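You operate a simulated robot arm through the tools that you are given. There is no shell and no other tool.

The job below is to be done with a simulated robot arm. You get a single attempt, and the scene is never put back.

TASK
Sand the rough patch off the beige block, then wax its top.
Fine: use the grey sanding pad; clear wax on the black grip pad; sanding pad and grip pad go back, the tin is closed. A coat counts when it lies all over at full strength: go over it till it gets no stronger. What is to be rubbed or washed off counts as gone when no trace of it is left.

Only the result counts: the job must be done as asked and must still hold three seconds after the hand-in. Knocking over, shifting, dropping, spilling or breaking anything else fails it.

THE ROBOT
A 7-joint arm with a two-finger parallel gripper, fixed in place. Base frame: the origin is on the floor under the middle of its stand, x ahead of it, y to its left, z up; the work surface is at about z = 0.88. Readings come in m, rad, newtons and seconds.
It reaches about 0.91 m from its shoulder. Its first joint turns from -2.897 to 2.897 rad. Payload 3.43 kg.
Tool frame: the origin (TCP) lies between the finger pads and is the grasp point; the fingertips stand 0.03 m ahead of it; z points along the fingers, y is the line along which they close. Largest opening 0.094 m; finger width 0.028, thickness 0.01; the body of the gripper, 0.05 by 0.096 m, starts 0.055 m behind the TCP.
Orientation is told as [roll, pitch, yaw] about the base's x, y, z axes, in that order, counted from this pose: with the fingers straight down and closing along the base's y, the tool's x points along the base's -x, its y along +y and its z along -z.

THE INTERFACE
- The arm moves only by the tool jog_arm. Its argument "commands" is a list of rows, each an object of numbers (a shift or turn left out is 0, a gripper value left out holds the last): "grip": the opening, from 0 (shut) to 1 (fully open); "dx", "dy", "dz": the shift along the tool's x, y, z in m; "ax", "ay", "az": the turn, a rotation vector about the tool's x, y, z in rad. In form: [{"grip": .., "dx": .., "dy": .., "dz": .., "ax": .., "ay": .., "az": ..}, ...]. A call has 1 to 20 rows; each row is the pose to reach, as a shift and turn from the pose commanded when the call began, along the tool's axes at that moment. A row lasts 0.2 s, in which the tool goes at most 0.05 m and 0.15 rad; a call with a longer step from one row to the next is refused whole, and so is a gripper value outside its range. A pose out of reach is approached as far as the arm can. The call stops where the force on the tool passes 40 N (or 10 N more than at its start, if that is more) or the arm is blocked; 0.2 s more then pass. Each finger travels about 0.045 m/s and halts on what it meets, pressing with about 38 N; the grip force reading is that of the motor and also rises with nothing between the fingers. The clock runs only during rows and for 0.2 s after the last one: add rows that repeat a pose to give the fingers time. The reply holds the time, the measured pose of the TCP, the force on the tool along the base axes, the opening and the grip force, in the units named above and with some noise, with the torque about the TCP (base axes, N m) and any sound that the robot's microphone picked up, and new pictures: "views" is both (left out), scene, wrist or none.
- Cameras (640 x 400 px; columns grow to the right, rows downward): "scene" is fixed at [0.2198, -0.5008, 1.4814]; the picture's right is [0.31, -0.95, 0.00], its down [-0.67, -0.22, -0.71] and it looks along [0.67, 0.22, -0.70] (base axes); focal length 214 px, centre (320, 200). "wrist" rides on the gripper at [0.076, 0.014, -0.102] in the tool frame; the picture's right is [-0.18, 0.98, 0.00], its down [-0.75, -0.14, -0.64] and it looks along [-0.63, -0.12, 0.77] (tool axes); focal length 243 px, centre (320, 200). There is no depth. A picture from a camera that has moved, and an enlarged one, comes with that camera's place and axes in the base frame and with its lens.
- lift_body(by): slides the trunk up (or, below 0, down) by that many m; the arm rides with it, the base frame stays. It gives what a move gives, with no picture.
- close_up(camera, box): a new picture of the part [left, top, right, bottom] of that camera's present view, enlarged. The clock stands still meanwhile.
- job_done(): hands the job in; it is judged then, once.

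Places have to be worked out from the pictures, the camera data and where the tool is seen. Open the gripper and draw the arm clear of the work before you hand the job in, unless the task says otherwise.

The tools are called after ">>>" as a command line: name --argument value ..., lists and objects as JSON in quotes. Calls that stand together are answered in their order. jog_arm: Moves the arm, as the interface text tells. Its arguments: {"type":"object","properties":{"commands":{"type":"array","items":{"type":"object","properties":{"grip":{"type":"number"},"dx":{"type":"number"},"dy":{"type":"number"},"dz":{"type":"number"},"ax":{"type":"number"},"ay":{"type":"number"},"az":{"type":"number"}}}},"views":{"type":"string","enum":["both","scene","wrist","none"]}},"required":["commands"]} The other tools are called the same way: lift_body (by) moves the trunk up or down; close_up (camera, box) takes an enlarged picture of a part of a camera's view; job_done () hands the job in.

At the start:

```text
time: 0.0
tcp_pos: [0.5648, -0.3312, 1.254]
tcp_rot: [0.001, 0.0, 0.0]
ft_force: [0.8, -0.5, 0.1]
wrist_torque: [0.01, -0.02, -0.01]
grip_width: 0.094
finger_force: 0.0
trunk travel left (down, up): [-0.5, 0.11]
```

scene: 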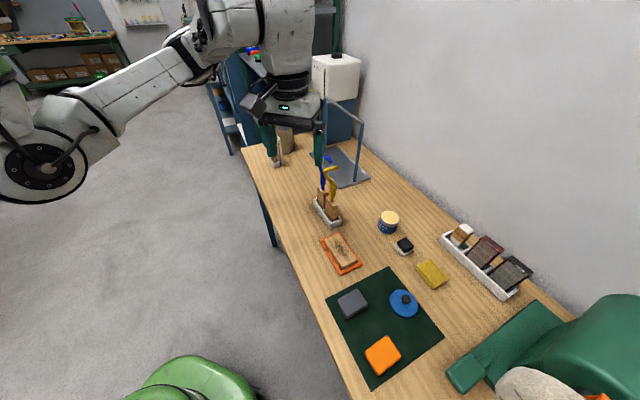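
wrist: 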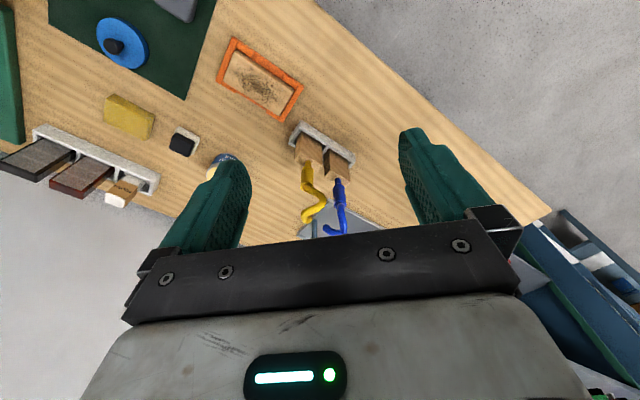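

I see the table with a beige block in an orange tray, several pads on a green mat, a tin, and a rack. First I take enlarged pictures to identify each object.

>>> close_up --camera "scene" --box '[300, 150, 460, 250]'

>>> close_up --camera "scene" --box '[300, 220, 460, 320]'

>>> close_up --camera "scene" --box '[400, 200, 560, 300]'

>>> close_up --camera "scene" --box '[310, 260, 470, 400]'

>>> close_up --camera "wrist" --box '[0, 0, 320, 220]'

```text
4.00 times, centred on (380, 200) of scene
camera zoom: at [0.2198, -0.5008, 1.4814], right [0.31, -0.95, 0.0], down [-0.67, -0.22, -0.71], along [0.67, 0.22, -0.7], focal length 858 px, centre (80, 200)
```

zoom: 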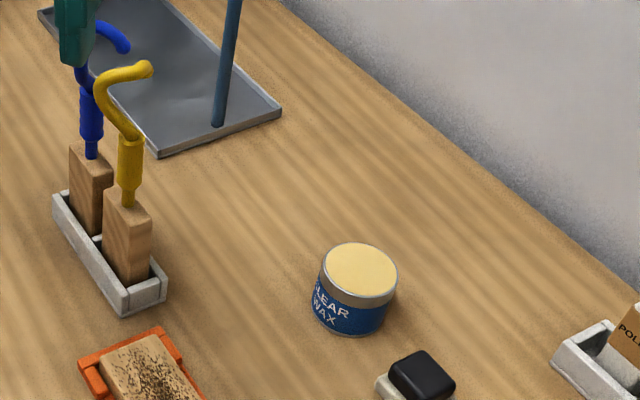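

```text
4.00 times, centred on (380, 270) of scene
camera zoom: at [0.2198, -0.5008, 1.4814], right [0.31, -0.95, 0.0], down [-0.67, -0.22, -0.71], along [0.67, 0.22, -0.7], focal length 858 px, centre (80, -80)
```

zoom: 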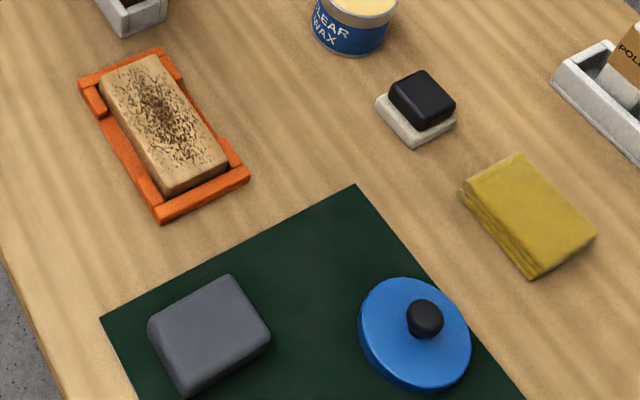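

```text
4.00 times, centred on (480, 250) of scene
camera zoom: at [0.2198, -0.5008, 1.4814], right [0.31, -0.95, 0.0], down [-0.67, -0.22, -0.71], along [0.67, 0.22, -0.7], focal length 858 px, centre (-320, 0)
```

zoom: 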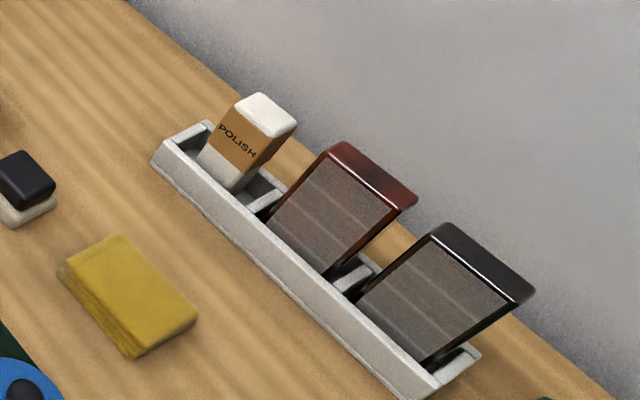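

```text
2.86 times, centred on (390, 330) of scene
camera zoom: at [0.2198, -0.5008, 1.4814], right [0.31, -0.95, 0.0], down [-0.67, -0.22, -0.71], along [0.67, 0.22, -0.7], focal length 613 px, centre (120, -171)
```

zoom: 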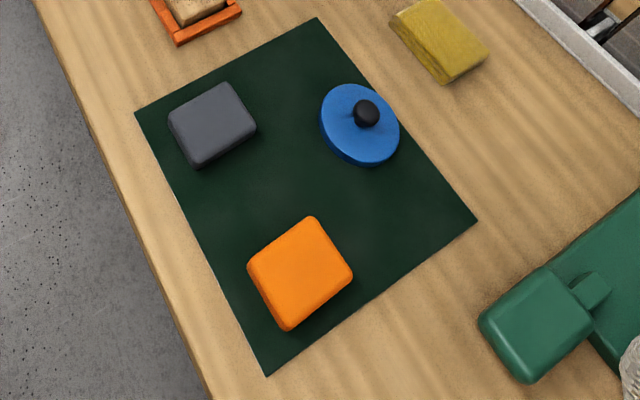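

```text
1.82 times, centred on (160, 110) of wrist
camera zoom: at [0.4887, -0.3178, 1.356], right [0.18, 0.98, 0.0], down [0.75, -0.14, 0.64], along [0.63, -0.12, -0.77], focal length 441 px, centre (611, 364)
```

zoom: 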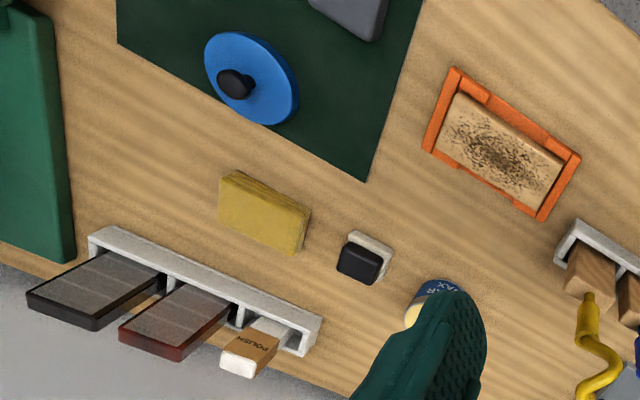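

The clear wax tin is open (cream wax visible). Its lid is the blue disc on the mat, next to the grey pad, and the black-grip pad stands beside the tin. I estimate block ≈ (0.58, −0.45), grey pad ≈ (0.44, −0.515), tin ≈ (0.74, −0.58), grip pad ≈ (0.655, −0.635) and lid ≈ (0.49, −0.65). I move the arm back so the wrist camera looks down on the work area.

>>> jog_arm --commands '[{"grip": 1, "dx": 0.025, "dy": -0.03, "dz": 0.008}, {"dx": 0.05, "dy": -0.06, "dz": 0.016}, {"dx": 0.08, "dy": -0.09, "dz": 0.025}, {"dx": 0.11, "dy": -0.125, "dz": 0.035}, {"dx": 0.14, "dy": -0.16, "dz": 0.045}, {"dx": 0.165, "dy": -0.2, "dz": 0.054}, {"dx": 0.165, "dy": -0.2, "dz": 0.054}]' --views "both"

```text
time: 1.6
tcp_pos: [0.4002, -0.5327, 1.1988]
tcp_rot: [0.0, -0.001, -0.001]
ft_force: [-0.2, 0.9, 0.4]
wrist_torque: [0.01, 0.01, -0.02]
grip_width: 0.0938
finger_force: 0.0
trunk travel left (down, up): [-0.5, 0.11]
camera wrist: at [0.3232, -0.5181, 1.3023], right [0.18, 0.98, 0.0], down [0.75, -0.14, 0.64], along [0.63, -0.12, -0.77], focal length 243 px, centre (320, 200)
```

scene: 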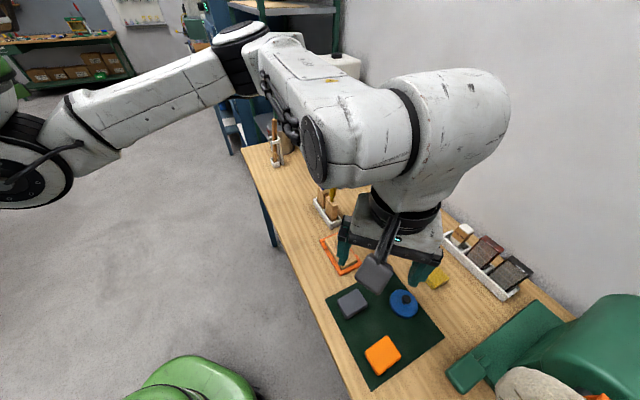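
wrist: 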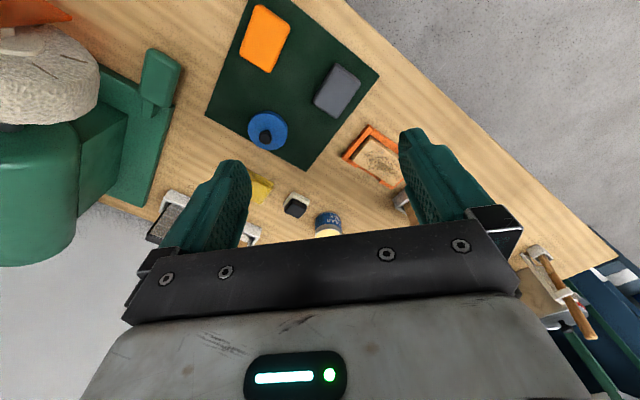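

The wrist view now shows mat, grey pad, lid, block, grip pad and tin. I zoom in to measure them.

>>> close_up --camera "wrist" --box '[190, 0, 400, 130]'

>>> close_up --camera "wrist" --box '[240, 110, 420, 240]'

>>> close_up --camera "scene" --box '[320, 220, 460, 320]'

```text
3.05 times, centred on (295, 65) of wrist
camera zoom: at [0.3232, -0.5181, 1.3023], right [0.18, 0.98, 0.0], down [0.75, -0.14, 0.64], along [0.63, -0.12, -0.77], focal length 739 px, centre (396, 611)
```

zoom: 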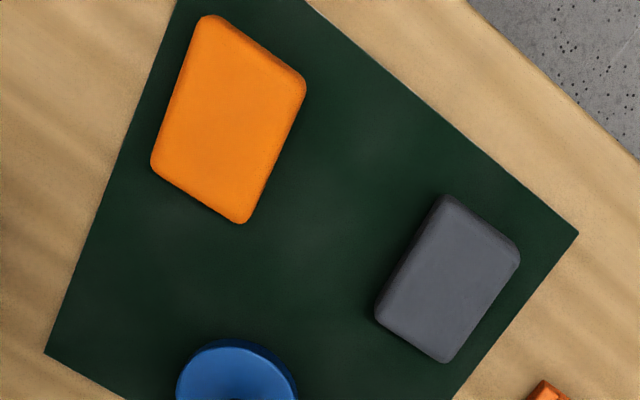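

```text
3.08 times, centred on (330, 175) of wrist
camera zoom: at [0.3232, -0.5181, 1.3023], right [0.18, 0.98, 0.0], down [0.75, -0.14, 0.64], along [0.63, -0.12, -0.77], focal length 746 px, centre (289, 277)
```

zoom: 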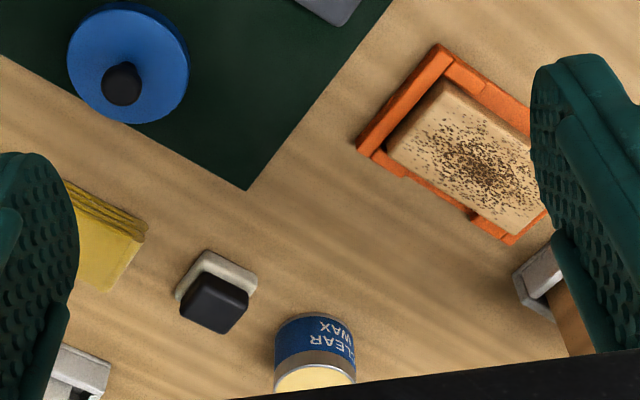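

```text
4.00 times, centred on (390, 270) of scene
camera zoom: at [0.2198, -0.5008, 1.4814], right [0.31, -0.95, 0.0], down [-0.67, -0.22, -0.71], along [0.67, 0.22, -0.7], focal length 858 px, centre (40, -80)
```

zoom: 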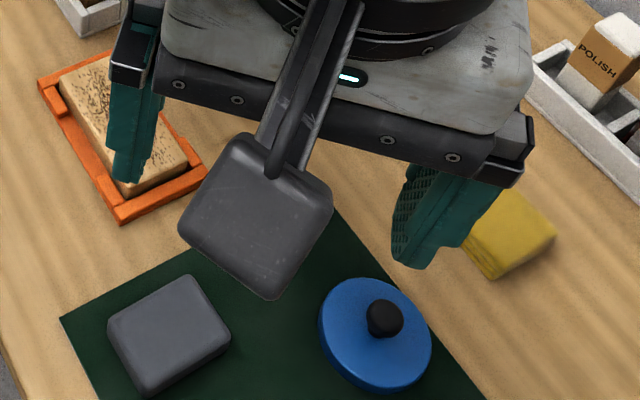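

Measured: grey pad ≈ 0.065 × 0.047 m, centre (0.440, −0.514), with its short side along base direction 45°. The block is ≈ 0.10 × 0.05, long axis at about 45°, centre (0.581, −0.448). I turn the gripper to yaw −45° (closing across the pad's short side) and hover above the pad to check.

>>> jog_arm --commands '[{"dx": -0.007, "dy": 0.003, "dz": 0.025, "az": 0.131}, {"dx": -0.013, "dy": 0.006, "dz": 0.05, "az": 0.262}, {"dx": -0.02, "dy": 0.009, "dz": 0.075, "az": 0.393}, {"dx": -0.026, "dy": 0.012, "dz": 0.1, "az": 0.524}, {"dx": -0.033, "dy": 0.015, "dz": 0.125, "az": 0.655}, {"dx": -0.0394, "dy": 0.0186, "dz": 0.149, "az": 0.785}, {"dx": -0.0394, "dy": 0.0186, "dz": 0.149, "az": 0.785}]' --views "both"

```text
time: 3.2
tcp_pos: [0.4398, -0.5128, 1.0493]
tcp_rot: [0.0, 0.001, -0.787]
ft_force: [-0.4, -0.2, 0.5]
wrist_torque: [-0.04, -0.01, 0.0]
grip_width: 0.0938
finger_force: 0.0
trunk travel left (down, up): [-0.5, 0.11]
camera wrist: at [0.3958, -0.4489, 1.1527], right [0.83, 0.56, 0.0], down [0.43, -0.63, 0.64], along [0.36, -0.53, -0.77], focal length 243 px, centre (320, 200)
```

scene: 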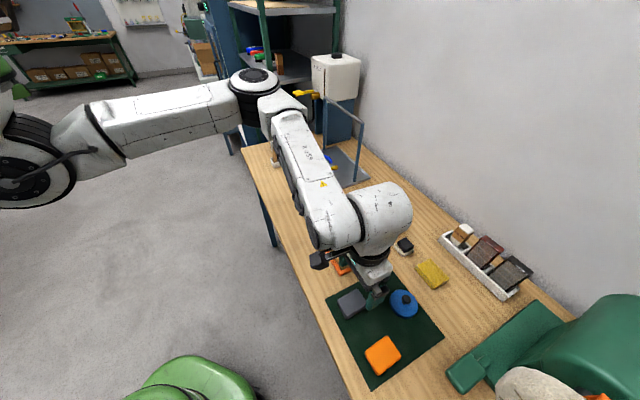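
wrist: 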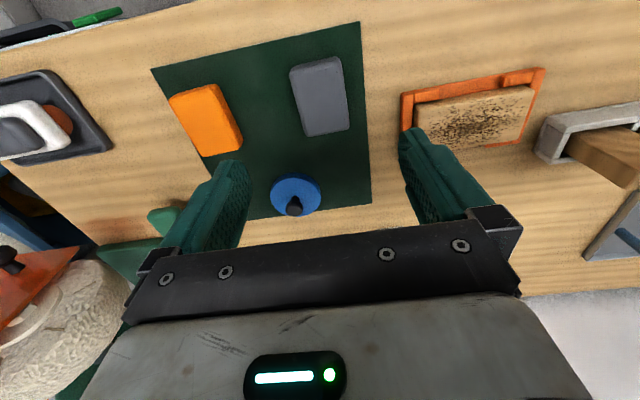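

A good view of the pad and the block. I enlarge both to refine the measurements.

>>> close_up --camera "wrist" --box '[260, 30, 400, 150]'

>>> close_up --camera "wrist" --box '[380, 50, 560, 170]'

>>> close_up --camera "scene" --box '[310, 240, 430, 330]'

```text
3.33 times, centred on (330, 90) of wrist
camera zoom: at [0.3958, -0.4489, 1.1527], right [0.83, 0.56, 0.0], down [0.43, -0.63, 0.64], along [0.36, -0.53, -0.77], focal length 809 px, centre (287, 567)
```

zoom: 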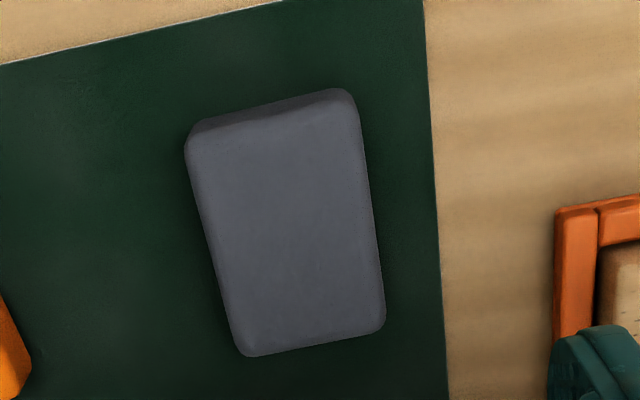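

```text
3.33 times, centred on (470, 110) of wrist
camera zoom: at [0.3958, -0.4489, 1.1527], right [0.83, 0.56, 0.0], down [0.43, -0.63, 0.64], along [0.36, -0.53, -0.77], focal length 809 px, centre (-180, 500)
```

zoom: 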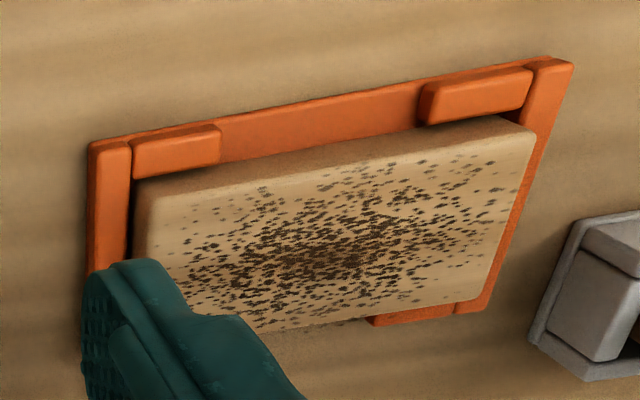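

```text
4.44 times, centred on (370, 285) of scene
camera zoom: at [0.2198, -0.5008, 1.4814], right [0.31, -0.95, 0.0], down [-0.67, -0.22, -0.71], along [0.67, 0.22, -0.7], focal length 953 px, centre (98, -178)
```

zoom: 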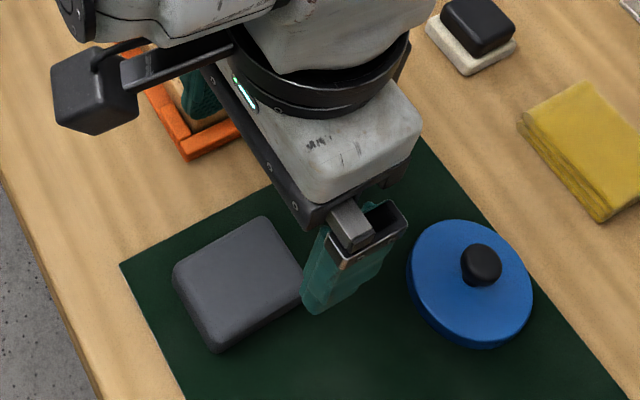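

Refined: pad centre (0.443, −0.514), about 0.024 m high, aligned within 1–2° of the gripper. I go down so the fingertips stop about 8 mm above the mat, with the fingers still open.

>>> jog_arm --commands '[{"dx": -0.001, "dy": 0.0005, "dz": 0.035}, {"dx": -0.003, "dy": 0.0011, "dz": 0.07}, {"dx": -0.003, "dy": 0.0011, "dz": 0.1}, {"dx": -0.003, "dy": 0.0011, "dz": 0.12}, {"dx": -0.003, "dy": 0.0011, "dz": 0.131}, {"dx": -0.003, "dy": 0.0011, "dz": 0.131}]' --views "both"

```text
time: 4.6
tcp_pos: [0.442, -0.5146, 0.918]
tcp_rot: [-0.001, 0.0, -0.786]
ft_force: [0.3, -0.1, -0.4]
wrist_torque: [-0.01, 0.03, 0.01]
grip_width: 0.0939
finger_force: 0.1
trunk travel left (down, up): [-0.5, 0.11]
camera wrist: at [0.3977, -0.4513, 1.0209], right [0.83, 0.56, 0.0], down [0.43, -0.63, 0.64], along [0.36, -0.53, -0.77], focal length 243 px, centre (320, 200)
```

scene: 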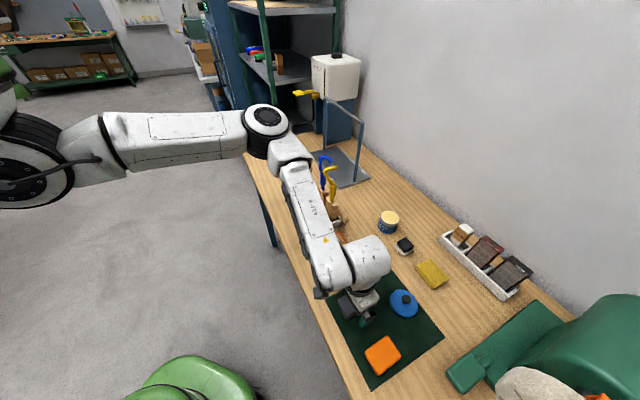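
wrist: 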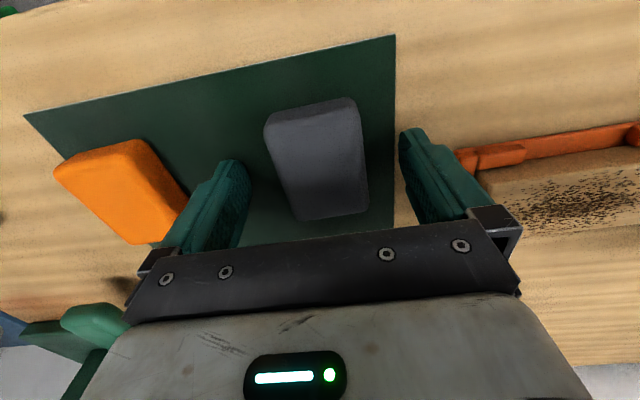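

The pad sits centred between the fingertips, so I close the gripper on it.

>>> jog_arm --commands '[{"grip": 0}, {"grip": 0}, {"grip": 0}, {"grip": 0}, {"grip": 0}, {"grip": 0}]' --views "both"

```text
time: 6.0
tcp_pos: [0.4413, -0.5164, 0.9185]
tcp_rot: [0.002, 0.001, -0.784]
ft_force: [-0.2, 0.1, 0.7]
wrist_torque: [0.02, -0.03, 0.02]
grip_width: 0.0484
finger_force: 37.1
trunk travel left (down, up): [-0.5, 0.11]
camera wrist: at [0.3977, -0.4513, 1.0213], right [0.83, 0.56, 0.0], down [0.43, -0.63, 0.64], along [0.36, -0.53, -0.77], focal length 243 px, centre (320, 200)
```

scene: 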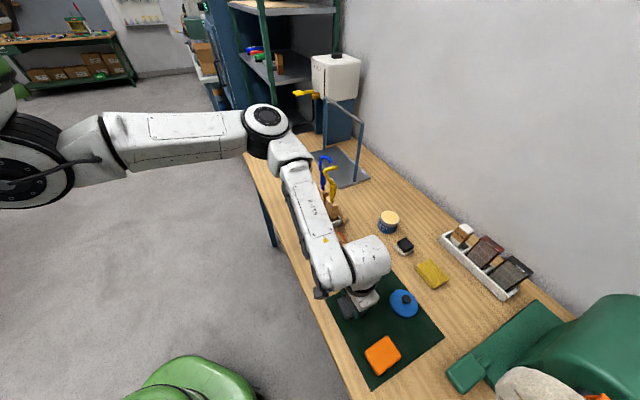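
wrist: 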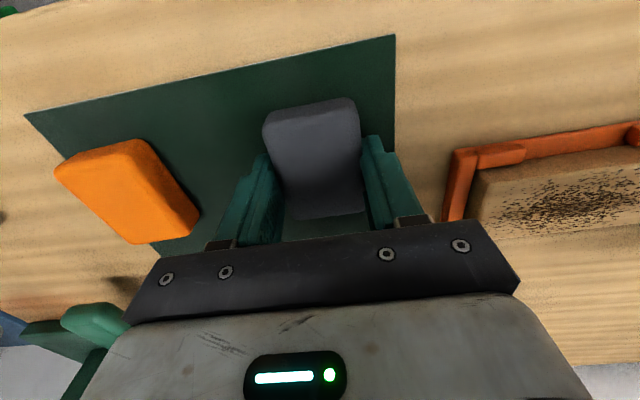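

The pad is held (width 0.048 m, 37 N). I lift it straight up 8 cm and check the grip.

>>> jog_arm --commands '[{"dz": -0.02}, {"dz": -0.05}, {"dz": -0.08}, {"dz": -0.08}]' --views "both"

>>> close_up --camera "scene" --box '[310, 240, 430, 330]'

>>> close_up --camera "wrist" --box '[220, 80, 440, 240]'

```text
time: 7.0
tcp_pos: [0.4414, -0.5147, 0.9992]
tcp_rot: [0.0, 0.0, -0.785]
ft_force: [0.5, -0.4, -0.8]
wrist_torque: [0.02, -0.03, -0.01]
grip_width: 0.0483
finger_force: 38.1
trunk travel left (down, up): [-0.5, 0.11]
camera wrist: at [0.3984, -0.451, 1.1015], right [0.82, 0.57, 0.0], down [0.43, -0.63, 0.64], along [0.36, -0.53, -0.77], focal length 243 px, centre (320, 200)
```

scene: 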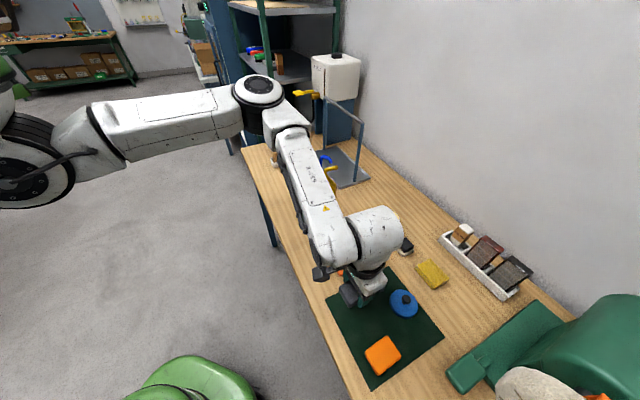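
wrist: 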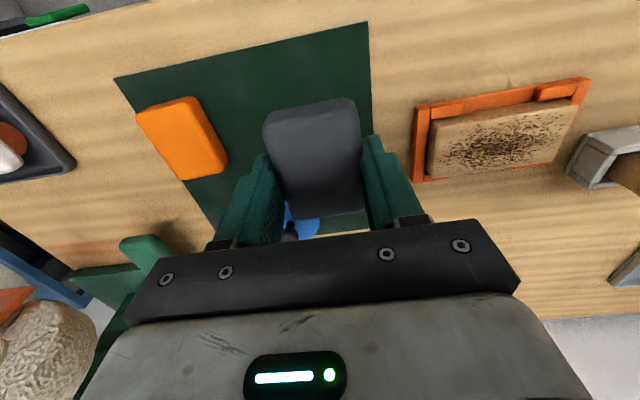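

```text
4.44 times, centred on (370, 285) of scene
camera zoom: at [0.2198, -0.5008, 1.4814], right [0.31, -0.95, 0.0], down [-0.67, -0.22, -0.71], along [0.67, 0.22, -0.7], focal length 953 px, centre (98, -178)
```

zoom: 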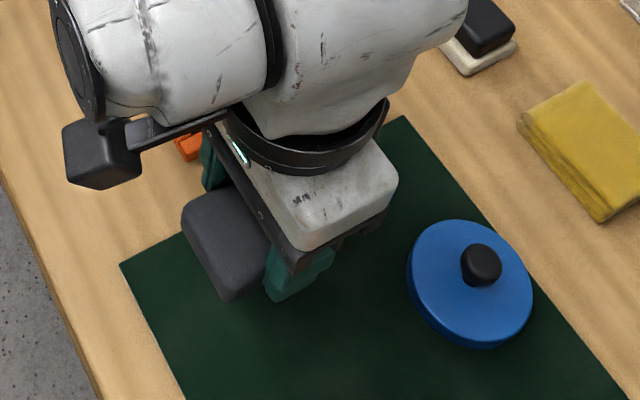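

```text
2.50 times, centred on (330, 160) of wrist
camera zoom: at [0.3984, -0.451, 1.1015], right [0.82, 0.57, 0.0], down [0.43, -0.63, 0.64], along [0.36, -0.53, -0.77], focal length 606 px, centre (295, 300)
```

zoom: 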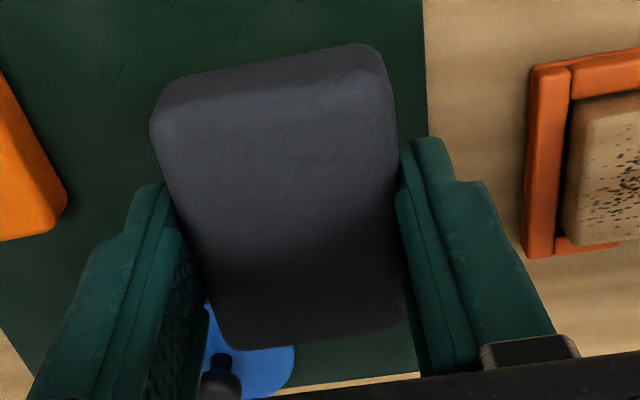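

The grip is firm and level. I carry the pad at z = 1.0 to above the block centre (0.582, −0.446).

>>> jog_arm --commands '[{"dx": -0.0127, "dy": 0.0367}, {"dx": -0.0254, "dy": 0.0735}, {"dx": -0.0382, "dy": 0.11}, {"dx": -0.0509, "dy": 0.147}, {"dx": -0.0509, "dy": 0.147}]' --views "both"

>>> close_up --camera "scene" --box '[300, 180, 440, 280]'

>>> close_up --camera "wrist" --box '[220, 80, 480, 240]'

```text
time: 8.2
tcp_pos: [0.581, -0.4476, 0.9997]
tcp_rot: [-0.002, 0.0, -0.786]
ft_force: [0.4, 0.3, -1.0]
wrist_torque: [0.01, -0.02, -0.02]
grip_width: 0.0484
finger_force: 37.7
trunk travel left (down, up): [-0.5, 0.11]
camera wrist: at [0.5382, -0.3828, 1.1025], right [0.83, 0.56, 0.0], down [0.43, -0.63, 0.64], along [0.36, -0.53, -0.77], focal length 243 px, centre (320, 200)
```

scene: 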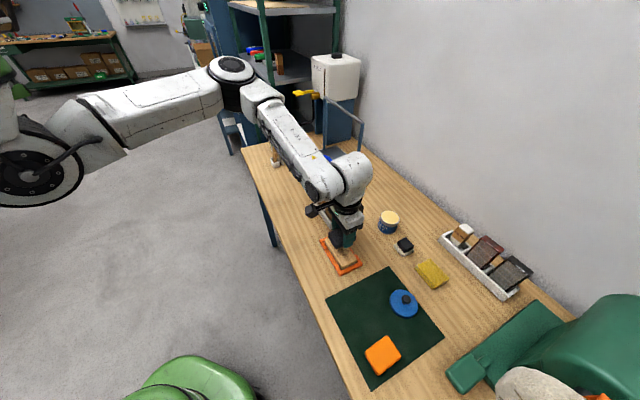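
wrist: 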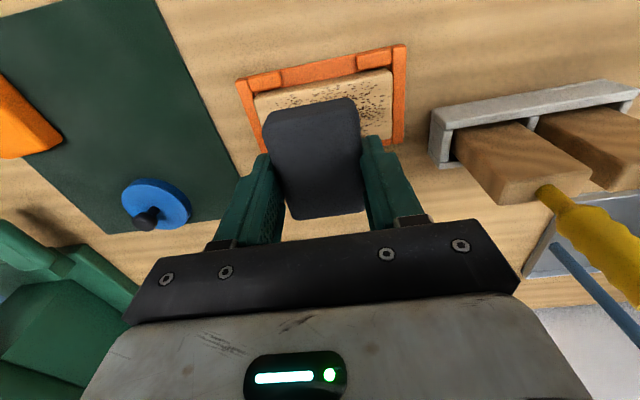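

```text
4.00 times, centred on (370, 230) of scene
camera zoom: at [0.2198, -0.5008, 1.4814], right [0.31, -0.95, 0.0], down [-0.67, -0.22, -0.71], along [0.67, 0.22, -0.7], focal length 858 px, centre (120, 80)
```

zoom: 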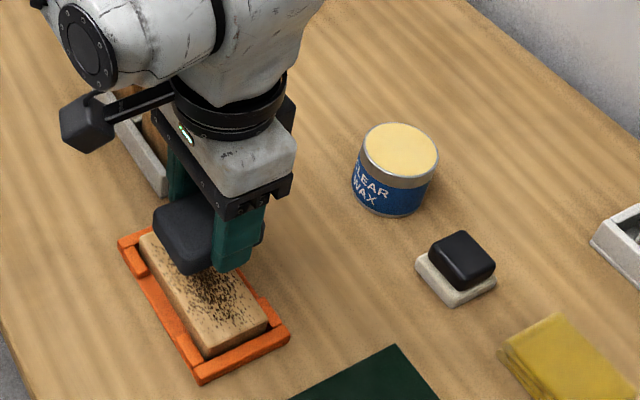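

```text
2.46 times, centred on (350, 160) of wrist
camera zoom: at [0.5382, -0.3828, 1.1025], right [0.83, 0.56, 0.0], down [0.43, -0.63, 0.64], along [0.36, -0.53, -0.77], focal length 597 px, centre (246, 298)
```

zoom: 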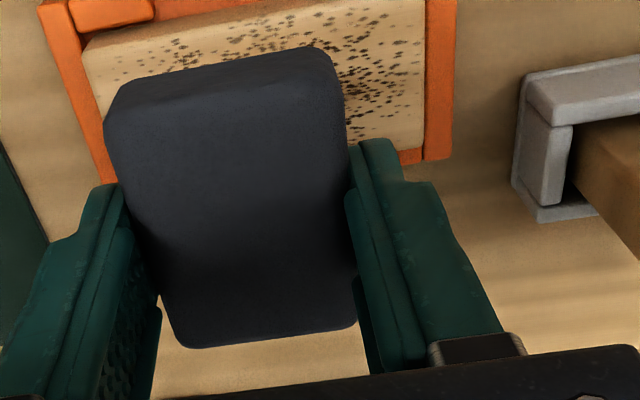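

The pad is over the block, and the block centre comes out near (0.584, −0.4445). I descend to just above the expected contact height and look.

>>> jog_arm --commands '[{"dx": 0, "dy": 0.002, "dz": 0.025}, {"dx": 0, "dy": 0.004, "dz": 0.045}, {"dx": 0, "dy": 0.004, "dz": 0.05}, {"dx": 0, "dy": 0.004, "dz": 0.05}]' --views "scene"

>>> close_up --camera "scene" --box '[300, 200, 400, 280]'

```text
time: 9.2
tcp_pos: [0.5854, -0.4453, 0.9488]
tcp_rot: [0.001, -0.001, -0.786]
ft_force: [-0.7, -0.4, 0.3]
wrist_torque: [0.0, -0.02, 0.0]
grip_width: 0.0484
finger_force: 37.7
trunk travel left (down, up): [-0.5, 0.11]
```

scene: 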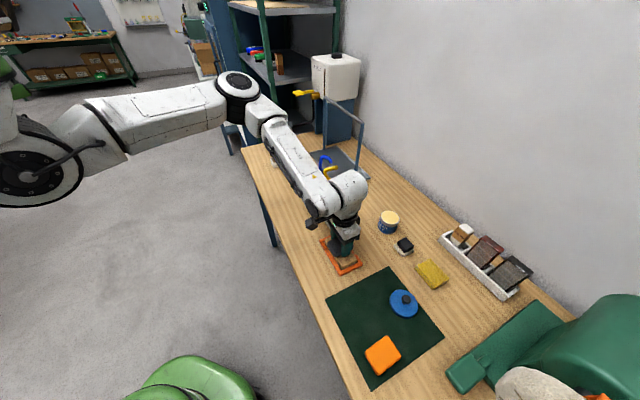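

```text
5.00 times, centred on (350, 240) of scene
camera zoom: at [0.2198, -0.5008, 1.4814], right [0.31, -0.95, 0.0], down [-0.67, -0.22, -0.71], along [0.67, 0.22, -0.7], focal length 1072 px, centre (170, 0)
```

zoom: 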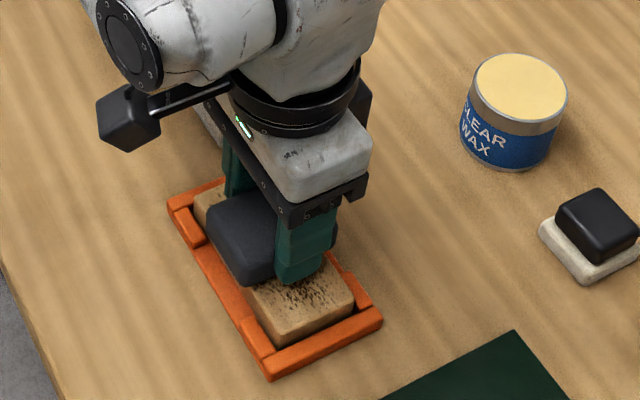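

No contact yet at TCP z = 0.949. I go down another 4 mm slowly and read the force.

>>> jog_arm --commands '[{"dz": 0.002}, {"dz": 0.004}, {"dz": 0.004}]' --views "none"

```text
time: 10.0
tcp_pos: [0.5855, -0.444, 0.9454]
tcp_rot: [0.0, 0.0, -0.785]
ft_force: [-0.2, 0.5, -0.1]
wrist_torque: [-0.01, 0.02, 0.0]
grip_width: 0.0482
finger_force: 38.1
trunk travel left (down, up): [-0.5, 0.11]
```

Still free at 0.945, so I go on down in small steps.

>>> jog_arm --commands '[{"dz": 0.002}, {"dz": 0.004}, {"dz": 0.004}]' --views "none"

```text
time: 10.8
tcp_pos: [0.5848, -0.4424, 0.9416]
tcp_rot: [0.0, 0.0, -0.787]
ft_force: [0.2, 0.1, -0.2]
wrist_torque: [0.02, 0.0, 0.01]
grip_width: 0.0483
finger_force: 38.5
trunk travel left (down, up): [-0.5, 0.11]
```

No contact at 0.942 either. I continue downward by 4 mm.

>>> jog_arm --commands '[{"dz": 0.0015}, {"dz": 0.003}, {"dz": 0.004}, {"dz": 0.004}]' --views "scene"

>>> close_up --camera "scene" --box '[300, 200, 400, 280]'

```text
time: 11.8
tcp_pos: [0.5839, -0.4455, 0.9396]
tcp_rot: [-0.002, -0.006, -0.784]
ft_force: [0.5, 3.7, 34.8]
wrist_torque: [0.23, 0.06, 0.03]
grip_width: 0.0487
finger_force: 37.7
trunk travel left (down, up): [-0.5, 0.11]
```

scene: 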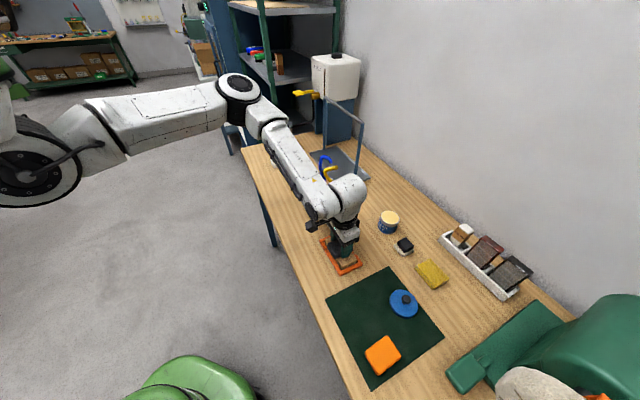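

```text
5.00 times, centred on (350, 240) of scene
camera zoom: at [0.2198, -0.5008, 1.4814], right [0.31, -0.95, 0.0], down [-0.67, -0.22, -0.71], along [0.67, 0.22, -0.7], focal length 1072 px, centre (170, 0)
```

zoom: 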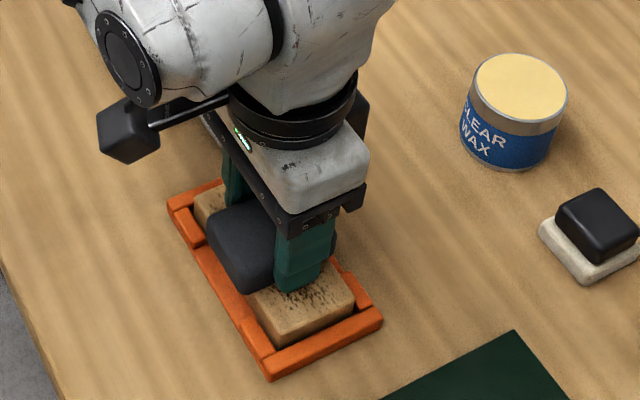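

Contact: commanded 2–3 mm below the touch point gives 35 N, so the block top is at z ≈ 0.904. I ease up about 1.2 mm for a moderate press and make a first gentle stroke along the block's long axis (tool y).

>>> jog_arm --commands '[{"dz": -0.0012}, {"dz": -0.0012, "dy": 0.01}, {"dz": -0.0012, "dy": 0.02}, {"dz": -0.0012, "dy": 0.03}, {"dz": -0.0012, "dy": 0.02}, {"dz": -0.0012, "dy": 0.01}, {"dz": -0.0012, "dy": 0.0}, {"dz": -0.0012, "dy": -0.01}, {"dz": -0.0012, "dy": -0.02}, {"dz": -0.0012, "dy": -0.03}, {"dz": -0.0012, "dy": -0.02}, {"dz": -0.0012, "dy": -0.01}, {"dz": -0.0012, "dy": 0.0}]' --views "both"

>>> close_up --camera "scene" --box '[300, 200, 400, 280]'

```text
time: 14.6
tcp_pos: [0.5837, -0.445, 0.9388]
tcp_rot: [-0.003, -0.002, -0.787]
ft_force: [-7.0, -4.4, 14.7]
wrist_torque: [-0.19, 0.12, -0.02]
grip_width: 0.0488
finger_force: 38.4
trunk travel left (down, up): [-0.5, 0.11]
camera wrist: at [0.5406, -0.3794, 1.0416], right [0.83, 0.56, 0.0], down [0.43, -0.63, 0.64], along [0.36, -0.53, -0.77], focal length 243 px, centre (320, 200)
```

scene: 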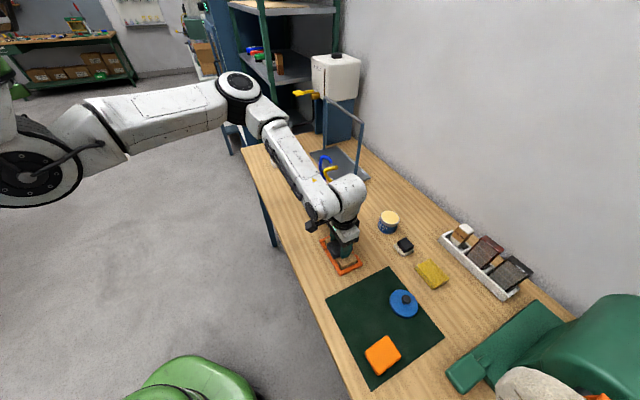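
wrist: 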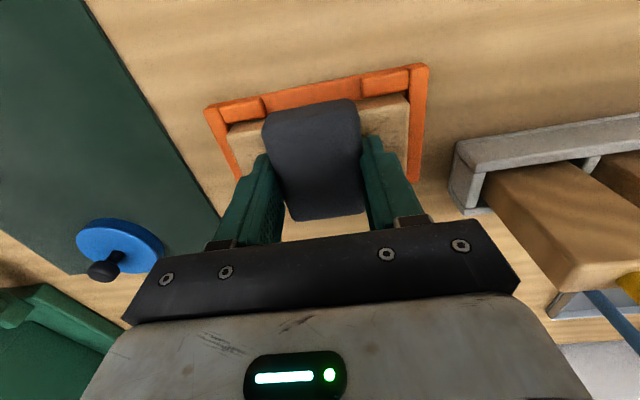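

```text
5.00 times, centred on (350, 240) of scene
camera zoom: at [0.2198, -0.5008, 1.4814], right [0.31, -0.95, 0.0], down [-0.67, -0.22, -0.71], along [0.67, 0.22, -0.7], focal length 1072 px, centre (170, 0)
```

zoom: 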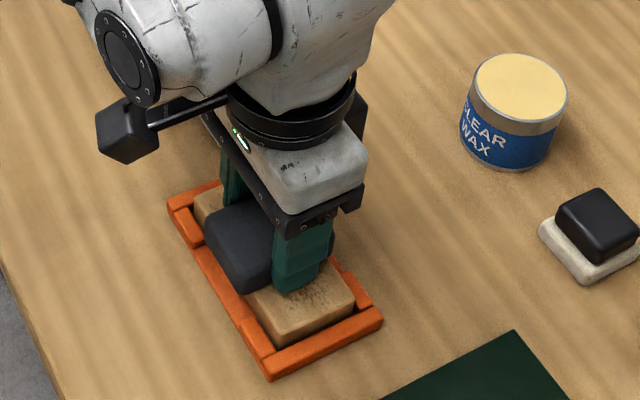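

The patch has already faded a lot with about 15 N normal force, and the tray has not moved. I continue with longer strokes and small sideways offsets to cover the full width and ends.

>>> jog_arm --commands '[{"dx": 0.006, "dy": 0.012}, {"dx": 0.006, "dy": 0.024}, {"dx": 0.006, "dy": 0.036}, {"dx": 0.006, "dy": 0.024}, {"dx": 0.006, "dy": 0.012}, {"dx": 0.006, "dy": 0.0}, {"dx": 0.006, "dy": -0.012}, {"dx": 0.006, "dy": -0.024}, {"dx": 0.006, "dy": -0.036}, {"dx": -0.006, "dy": -0.036}, {"dx": -0.006, "dy": -0.024}, {"dx": -0.006, "dy": -0.012}, {"dx": -0.006, "dy": 0.0}, {"dx": -0.006, "dy": 0.012}, {"dx": -0.006, "dy": 0.024}, {"dx": -0.006, "dy": 0.036}, {"dx": 0.0, "dy": 0.024}, {"dx": 0.0, "dy": 0.012}, {"dx": 0.0, "dy": 0.0}]' --views "wrist"

>>> close_up --camera "scene" --box '[300, 200, 400, 280]'

```text
time: 18.6
tcp_pos: [0.5859, -0.4429, 0.9389]
tcp_rot: [0.001, 0.0, -0.784]
ft_force: [6.3, 4.7, 17.8]
wrist_torque: [0.17, -0.29, 0.02]
grip_width: 0.0483
finger_force: 38.0
trunk travel left (down, up): [-0.5, 0.11]
camera wrist: at [0.5414, -0.3789, 1.041], right [0.82, 0.57, 0.0], down [0.43, -0.63, 0.64], along [0.36, -0.53, -0.77], focal length 243 px, centre (320, 200)
```

wrist: 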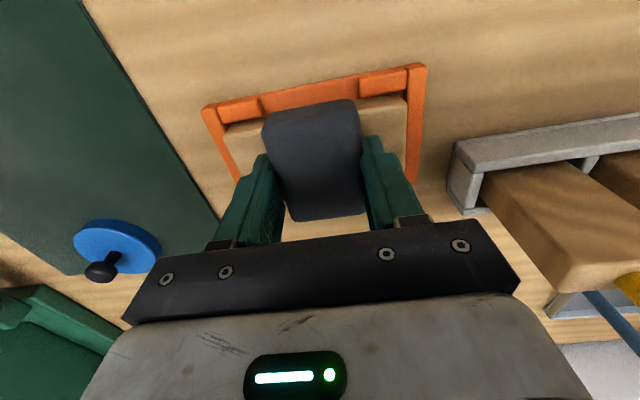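

```text
5.00 times, centred on (350, 240) of scene
camera zoom: at [0.2198, -0.5008, 1.4814], right [0.31, -0.95, 0.0], down [-0.67, -0.22, -0.71], along [0.67, 0.22, -0.7], focal length 1072 px, centre (170, 0)
```

zoom: 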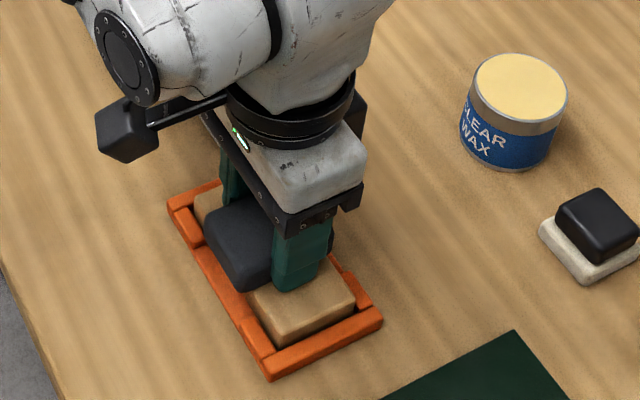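

The visible parts now look clean. I run one more full set of strokes for certainty.

>>> jog_arm --commands '[{"dx": 0.008, "dy": 0.012}, {"dx": 0.008, "dy": 0.024}, {"dx": 0.008, "dy": 0.036}, {"dx": 0.008, "dy": 0.024}, {"dx": 0.008, "dy": 0.012}, {"dx": 0.008, "dy": 0.0}, {"dx": 0.008, "dy": -0.012}, {"dx": 0.008, "dy": -0.024}, {"dx": 0.008, "dy": -0.036}, {"dx": -0.008, "dy": -0.036}, {"dx": -0.008, "dy": -0.024}, {"dx": -0.008, "dy": -0.012}, {"dx": -0.008, "dy": 0.0}, {"dx": -0.008, "dy": 0.012}, {"dx": -0.008, "dy": 0.024}, {"dx": -0.008, "dy": 0.036}, {"dx": 0.0, "dy": 0.024}, {"dx": 0.0, "dy": 0.012}, {"dx": 0.0, "dy": 0.0}]' --views "none"

>>> jog_arm --commands '[{"dz": -0.02}, {"dz": -0.04, "dy": -0.04}, {"dz": -0.062, "dy": -0.08}, {"dz": -0.062, "dy": -0.12}, {"dz": -0.062, "dy": -0.12}]' --views "both"

>>> close_up --camera "scene" --box '[300, 200, 400, 280]'

>>> close_up --camera "wrist" --box '[360, 60, 560, 190]'

```text
time: 22.6
tcp_pos: [0.5845, -0.445, 0.9393]
tcp_rot: [0.001, 0.0, -0.786]
ft_force: [0.4, -0.2, -0.3]
wrist_torque: [-0.01, -0.02, -0.01]
grip_width: 0.0483
finger_force: 38.4
trunk travel left (down, up): [-0.5, 0.11]
```

```text
time: 23.8
tcp_pos: [0.5005, -0.5288, 0.9997]
tcp_rot: [0.001, 0.0, -0.786]
ft_force: [-0.1, 0.4, 0.6]
wrist_torque: [-0.04, 0.02, 0.02]
grip_width: 0.0484
finger_force: 37.7
trunk travel left (down, up): [-0.5, 0.11]
camera wrist: at [0.4558, -0.4658, 1.1034], right [0.82, 0.57, 0.0], down [0.43, -0.63, 0.64], along [0.36, -0.53, -0.77], focal length 243 px, centre (320, 200)
```

scene: 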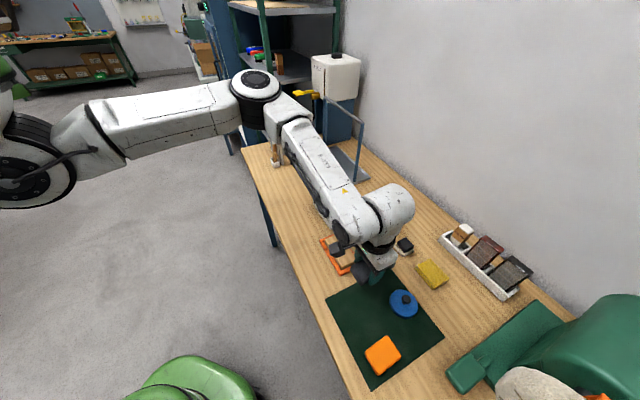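
wrist: 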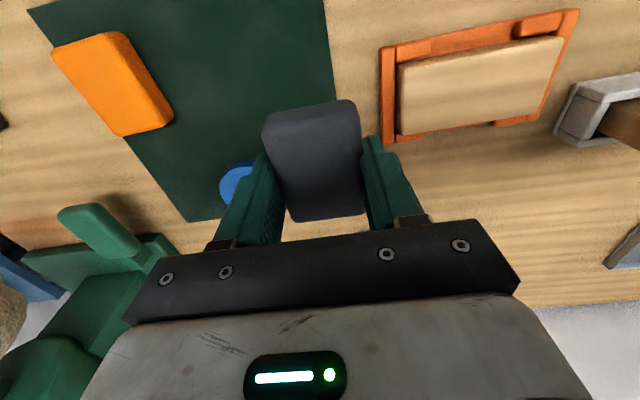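

```text
5.00 times, centred on (350, 240) of scene
camera zoom: at [0.2198, -0.5008, 1.4814], right [0.31, -0.95, 0.0], down [-0.67, -0.22, -0.71], along [0.67, 0.22, -0.7], focal length 1072 px, centre (170, 0)
```

zoom: 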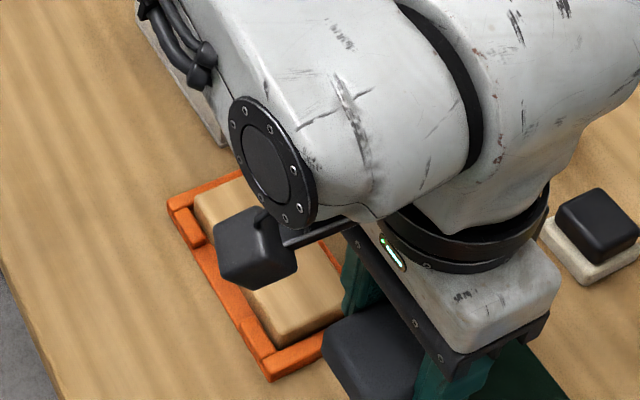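

```text
3.08 times, centred on (460, 125) of wrist
camera zoom: at [0.4558, -0.4658, 1.1034], right [0.82, 0.57, 0.0], down [0.43, -0.63, 0.64], along [0.36, -0.53, -0.77], focal length 746 px, centre (-111, 431)
```

zoom: 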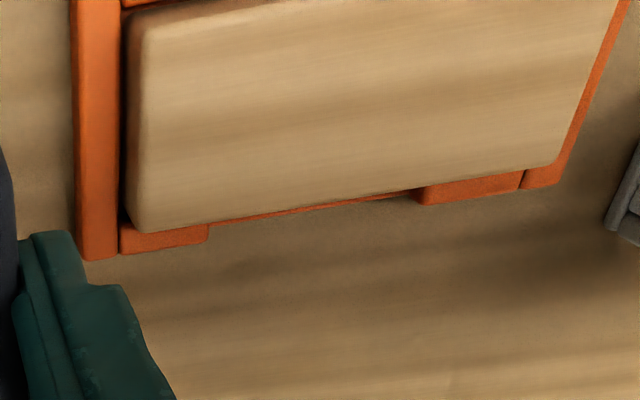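

The block top appears clean, but the last set ended with zero contact force, so I inspect it at higher zoom for faint traces.

>>> close_up --camera "wrist" --box '[390, 30, 490, 140]'

>>> close_up --camera "wrist" --box '[475, 20, 580, 130]'

```text
3.64 times, centred on (440, 85) of wrist
camera zoom: at [0.4558, -0.4658, 1.1034], right [0.82, 0.57, 0.0], down [0.43, -0.63, 0.64], along [0.36, -0.53, -0.77], focal length 882 px, centre (-116, 618)
```

zoom: 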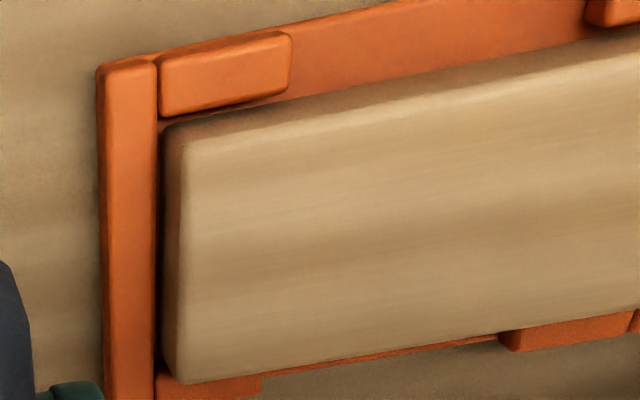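

```text
3.64 times, centred on (528, 75) of wrist
camera zoom: at [0.4558, -0.4658, 1.1034], right [0.82, 0.57, 0.0], down [0.43, -0.63, 0.64], along [0.36, -0.53, -0.77], focal length 882 px, centre (-434, 654)
```

zoom: 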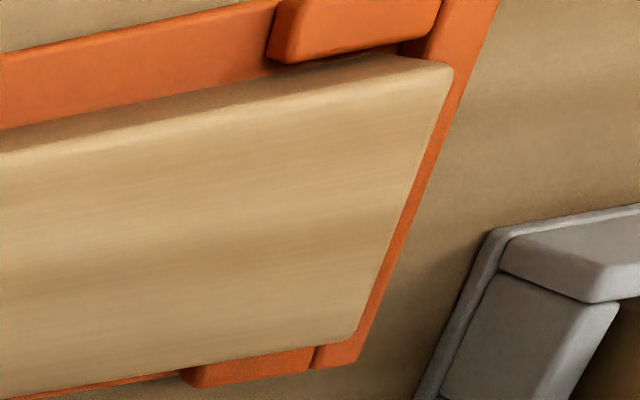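

It looks clean everywhere. Since contact had faded near the end, I go back for one more pass with a proper press to remove any invisible remainder.

>>> jog_arm --commands '[{"dy": 0.04}, {"dy": 0.08, "dz": 0.02}, {"dy": 0.12, "dz": 0.04}, {"dy": 0.12, "dz": 0.06}, {"dy": 0.12, "dz": 0.062}, {"dy": 0.12, "dz": 0.0635}, {"dy": 0.12, "dz": 0.0635}]' --views "none"

```text
time: 25.4
tcp_pos: [0.5859, -0.4454, 0.9388]
tcp_rot: [0.0, -0.002, -0.785]
ft_force: [0.6, 2.4, 14.5]
wrist_torque: [0.11, 0.03, -0.01]
grip_width: 0.048
finger_force: 37.9
trunk travel left (down, up): [-0.5, 0.11]
```

Contact again at 14.5 N. I run the full stroke set with side offsets.

>>> jog_arm --commands '[{"dx": 0.007, "dy": 0.012}, {"dx": 0.007, "dy": 0.024}, {"dx": 0.007, "dy": 0.036}, {"dx": 0.007, "dy": 0.024}, {"dx": 0.007, "dy": 0.012}, {"dx": 0.007, "dy": 0.0}, {"dx": 0.007, "dy": -0.012}, {"dx": 0.007, "dy": -0.024}, {"dx": 0.007, "dy": -0.036}, {"dx": -0.007, "dy": -0.036}, {"dx": -0.007, "dy": -0.024}, {"dx": -0.007, "dy": -0.012}, {"dx": -0.007, "dy": 0.0}, {"dx": -0.007, "dy": 0.012}, {"dx": -0.007, "dy": 0.024}, {"dx": -0.007, "dy": 0.036}, {"dx": 0.0, "dy": 0.024}, {"dx": 0.0, "dy": 0.012}, {"dx": 0.0, "dy": 0.0}]' --views "none"

```text
time: 29.4
tcp_pos: [0.5851, -0.4438, 0.9372]
tcp_rot: [-0.001, 0.001, -0.786]
ft_force: [6.7, 5.0, 20.1]
wrist_torque: [0.2, -0.37, 0.01]
grip_width: 0.0486
finger_force: 38.1
trunk travel left (down, up): [-0.5, 0.11]
```

Solid contact to the end (20 N), so sanding is done. I lift, carry the pad back over its original spot, and lower it to just above the mat.

>>> jog_arm --commands '[{"dz": -0.03}, {"dz": -0.062}, {"dz": -0.062, "dx": 0.0127, "dy": -0.0378}, {"dz": -0.062, "dx": 0.0254, "dy": -0.0755}, {"dz": -0.062, "dx": 0.0382, "dy": -0.1133}, {"dz": -0.062, "dx": 0.0509, "dy": -0.151}, {"dz": -0.062, "dx": 0.0509, "dy": -0.151}, {"dz": -0.03, "dx": 0.0509, "dy": -0.151}, {"dz": 0.0, "dx": 0.0509, "dy": -0.151}, {"dz": 0.012, "dx": 0.0509, "dy": -0.151}, {"dz": 0.0155, "dx": 0.0509, "dy": -0.151}, {"dz": 0.0155, "dx": 0.0509, "dy": -0.151}]' --views "both"

>>> close_up --camera "scene" --box '[310, 240, 430, 330]'

```text
time: 32.0
tcp_pos: [0.4423, -0.5145, 0.9226]
tcp_rot: [0.0, 0.0, -0.786]
ft_force: [0.1, -0.1, 0.0]
wrist_torque: [-0.01, -0.02, -0.01]
grip_width: 0.0483
finger_force: 38.2
trunk travel left (down, up): [-0.5, 0.11]
camera wrist: at [0.3985, -0.4511, 1.0244], right [0.83, 0.56, 0.0], down [0.43, -0.63, 0.64], along [0.36, -0.53, -0.77], focal length 243 px, centre (320, 200)
```

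scene: 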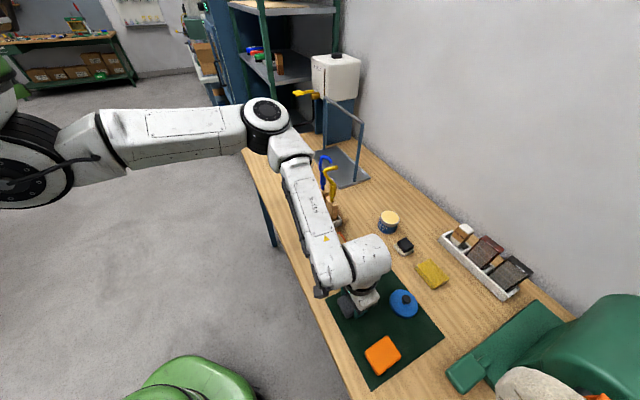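
wrist: 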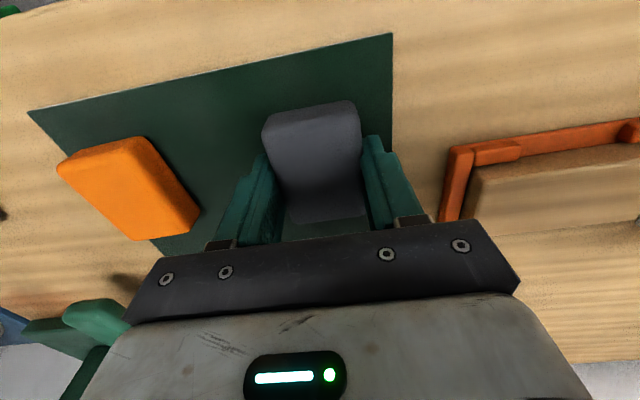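

```text
4.44 times, centred on (370, 285) of scene
camera zoom: at [0.2198, -0.5008, 1.4814], right [0.31, -0.95, 0.0], down [-0.67, -0.22, -0.71], along [0.67, 0.22, -0.7], focal length 953 px, centre (98, -178)
```

zoom: 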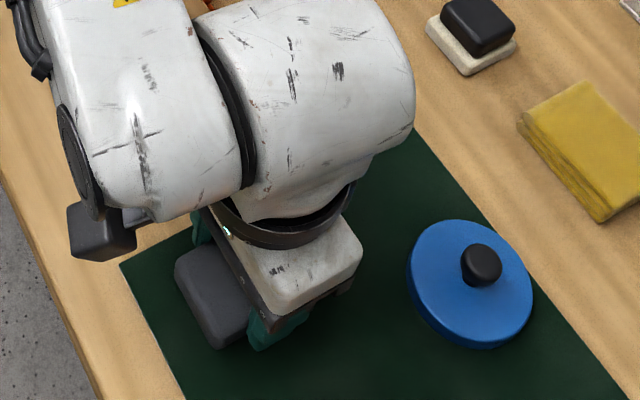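

The pad is over its spot with no contact yet. I lower it a few more millimetres until it touches the mat.

>>> jog_arm --commands '[{"dz": 0.0015}, {"dz": 0.003}, {"dz": 0.0035}]' --views "none"

```text
time: 32.8
tcp_pos: [0.4421, -0.5155, 0.9173]
tcp_rot: [-0.001, 0.0, -0.785]
ft_force: [0.5, -0.1, 0.7]
wrist_torque: [0.0, 0.0, 0.0]
grip_width: 0.0485
finger_force: 38.0
trunk travel left (down, up): [-0.5, 0.11]
```

>>> jog_arm --commands '[{"dz": 0.001}, {"dz": 0.0015}, {"dz": 0.0015}]' --views "none"

```text
time: 33.6
tcp_pos: [0.4418, -0.5141, 0.9163]
tcp_rot: [-0.001, 0.0, -0.787]
ft_force: [0.3, -0.2, 0.3]
wrist_torque: [0.01, 0.01, 0.02]
grip_width: 0.0482
finger_force: 38.2
trunk travel left (down, up): [-0.5, 0.11]
```

Still no touch force, so I lower 1 mm more and read again.

>>> jog_arm --commands '[{"dz": 0.0007}, {"dz": 0.0014}, {"dz": 0.0014}]' --views "none"

```text
time: 34.4
tcp_pos: [0.4432, -0.5156, 0.9151]
tcp_rot: [0.001, 0.001, -0.785]
ft_force: [0.4, 1.5, 6.1]
wrist_torque: [0.07, 0.0, 0.04]
grip_width: 0.0484
finger_force: 38.5
trunk travel left (down, up): [-0.5, 0.11]
```

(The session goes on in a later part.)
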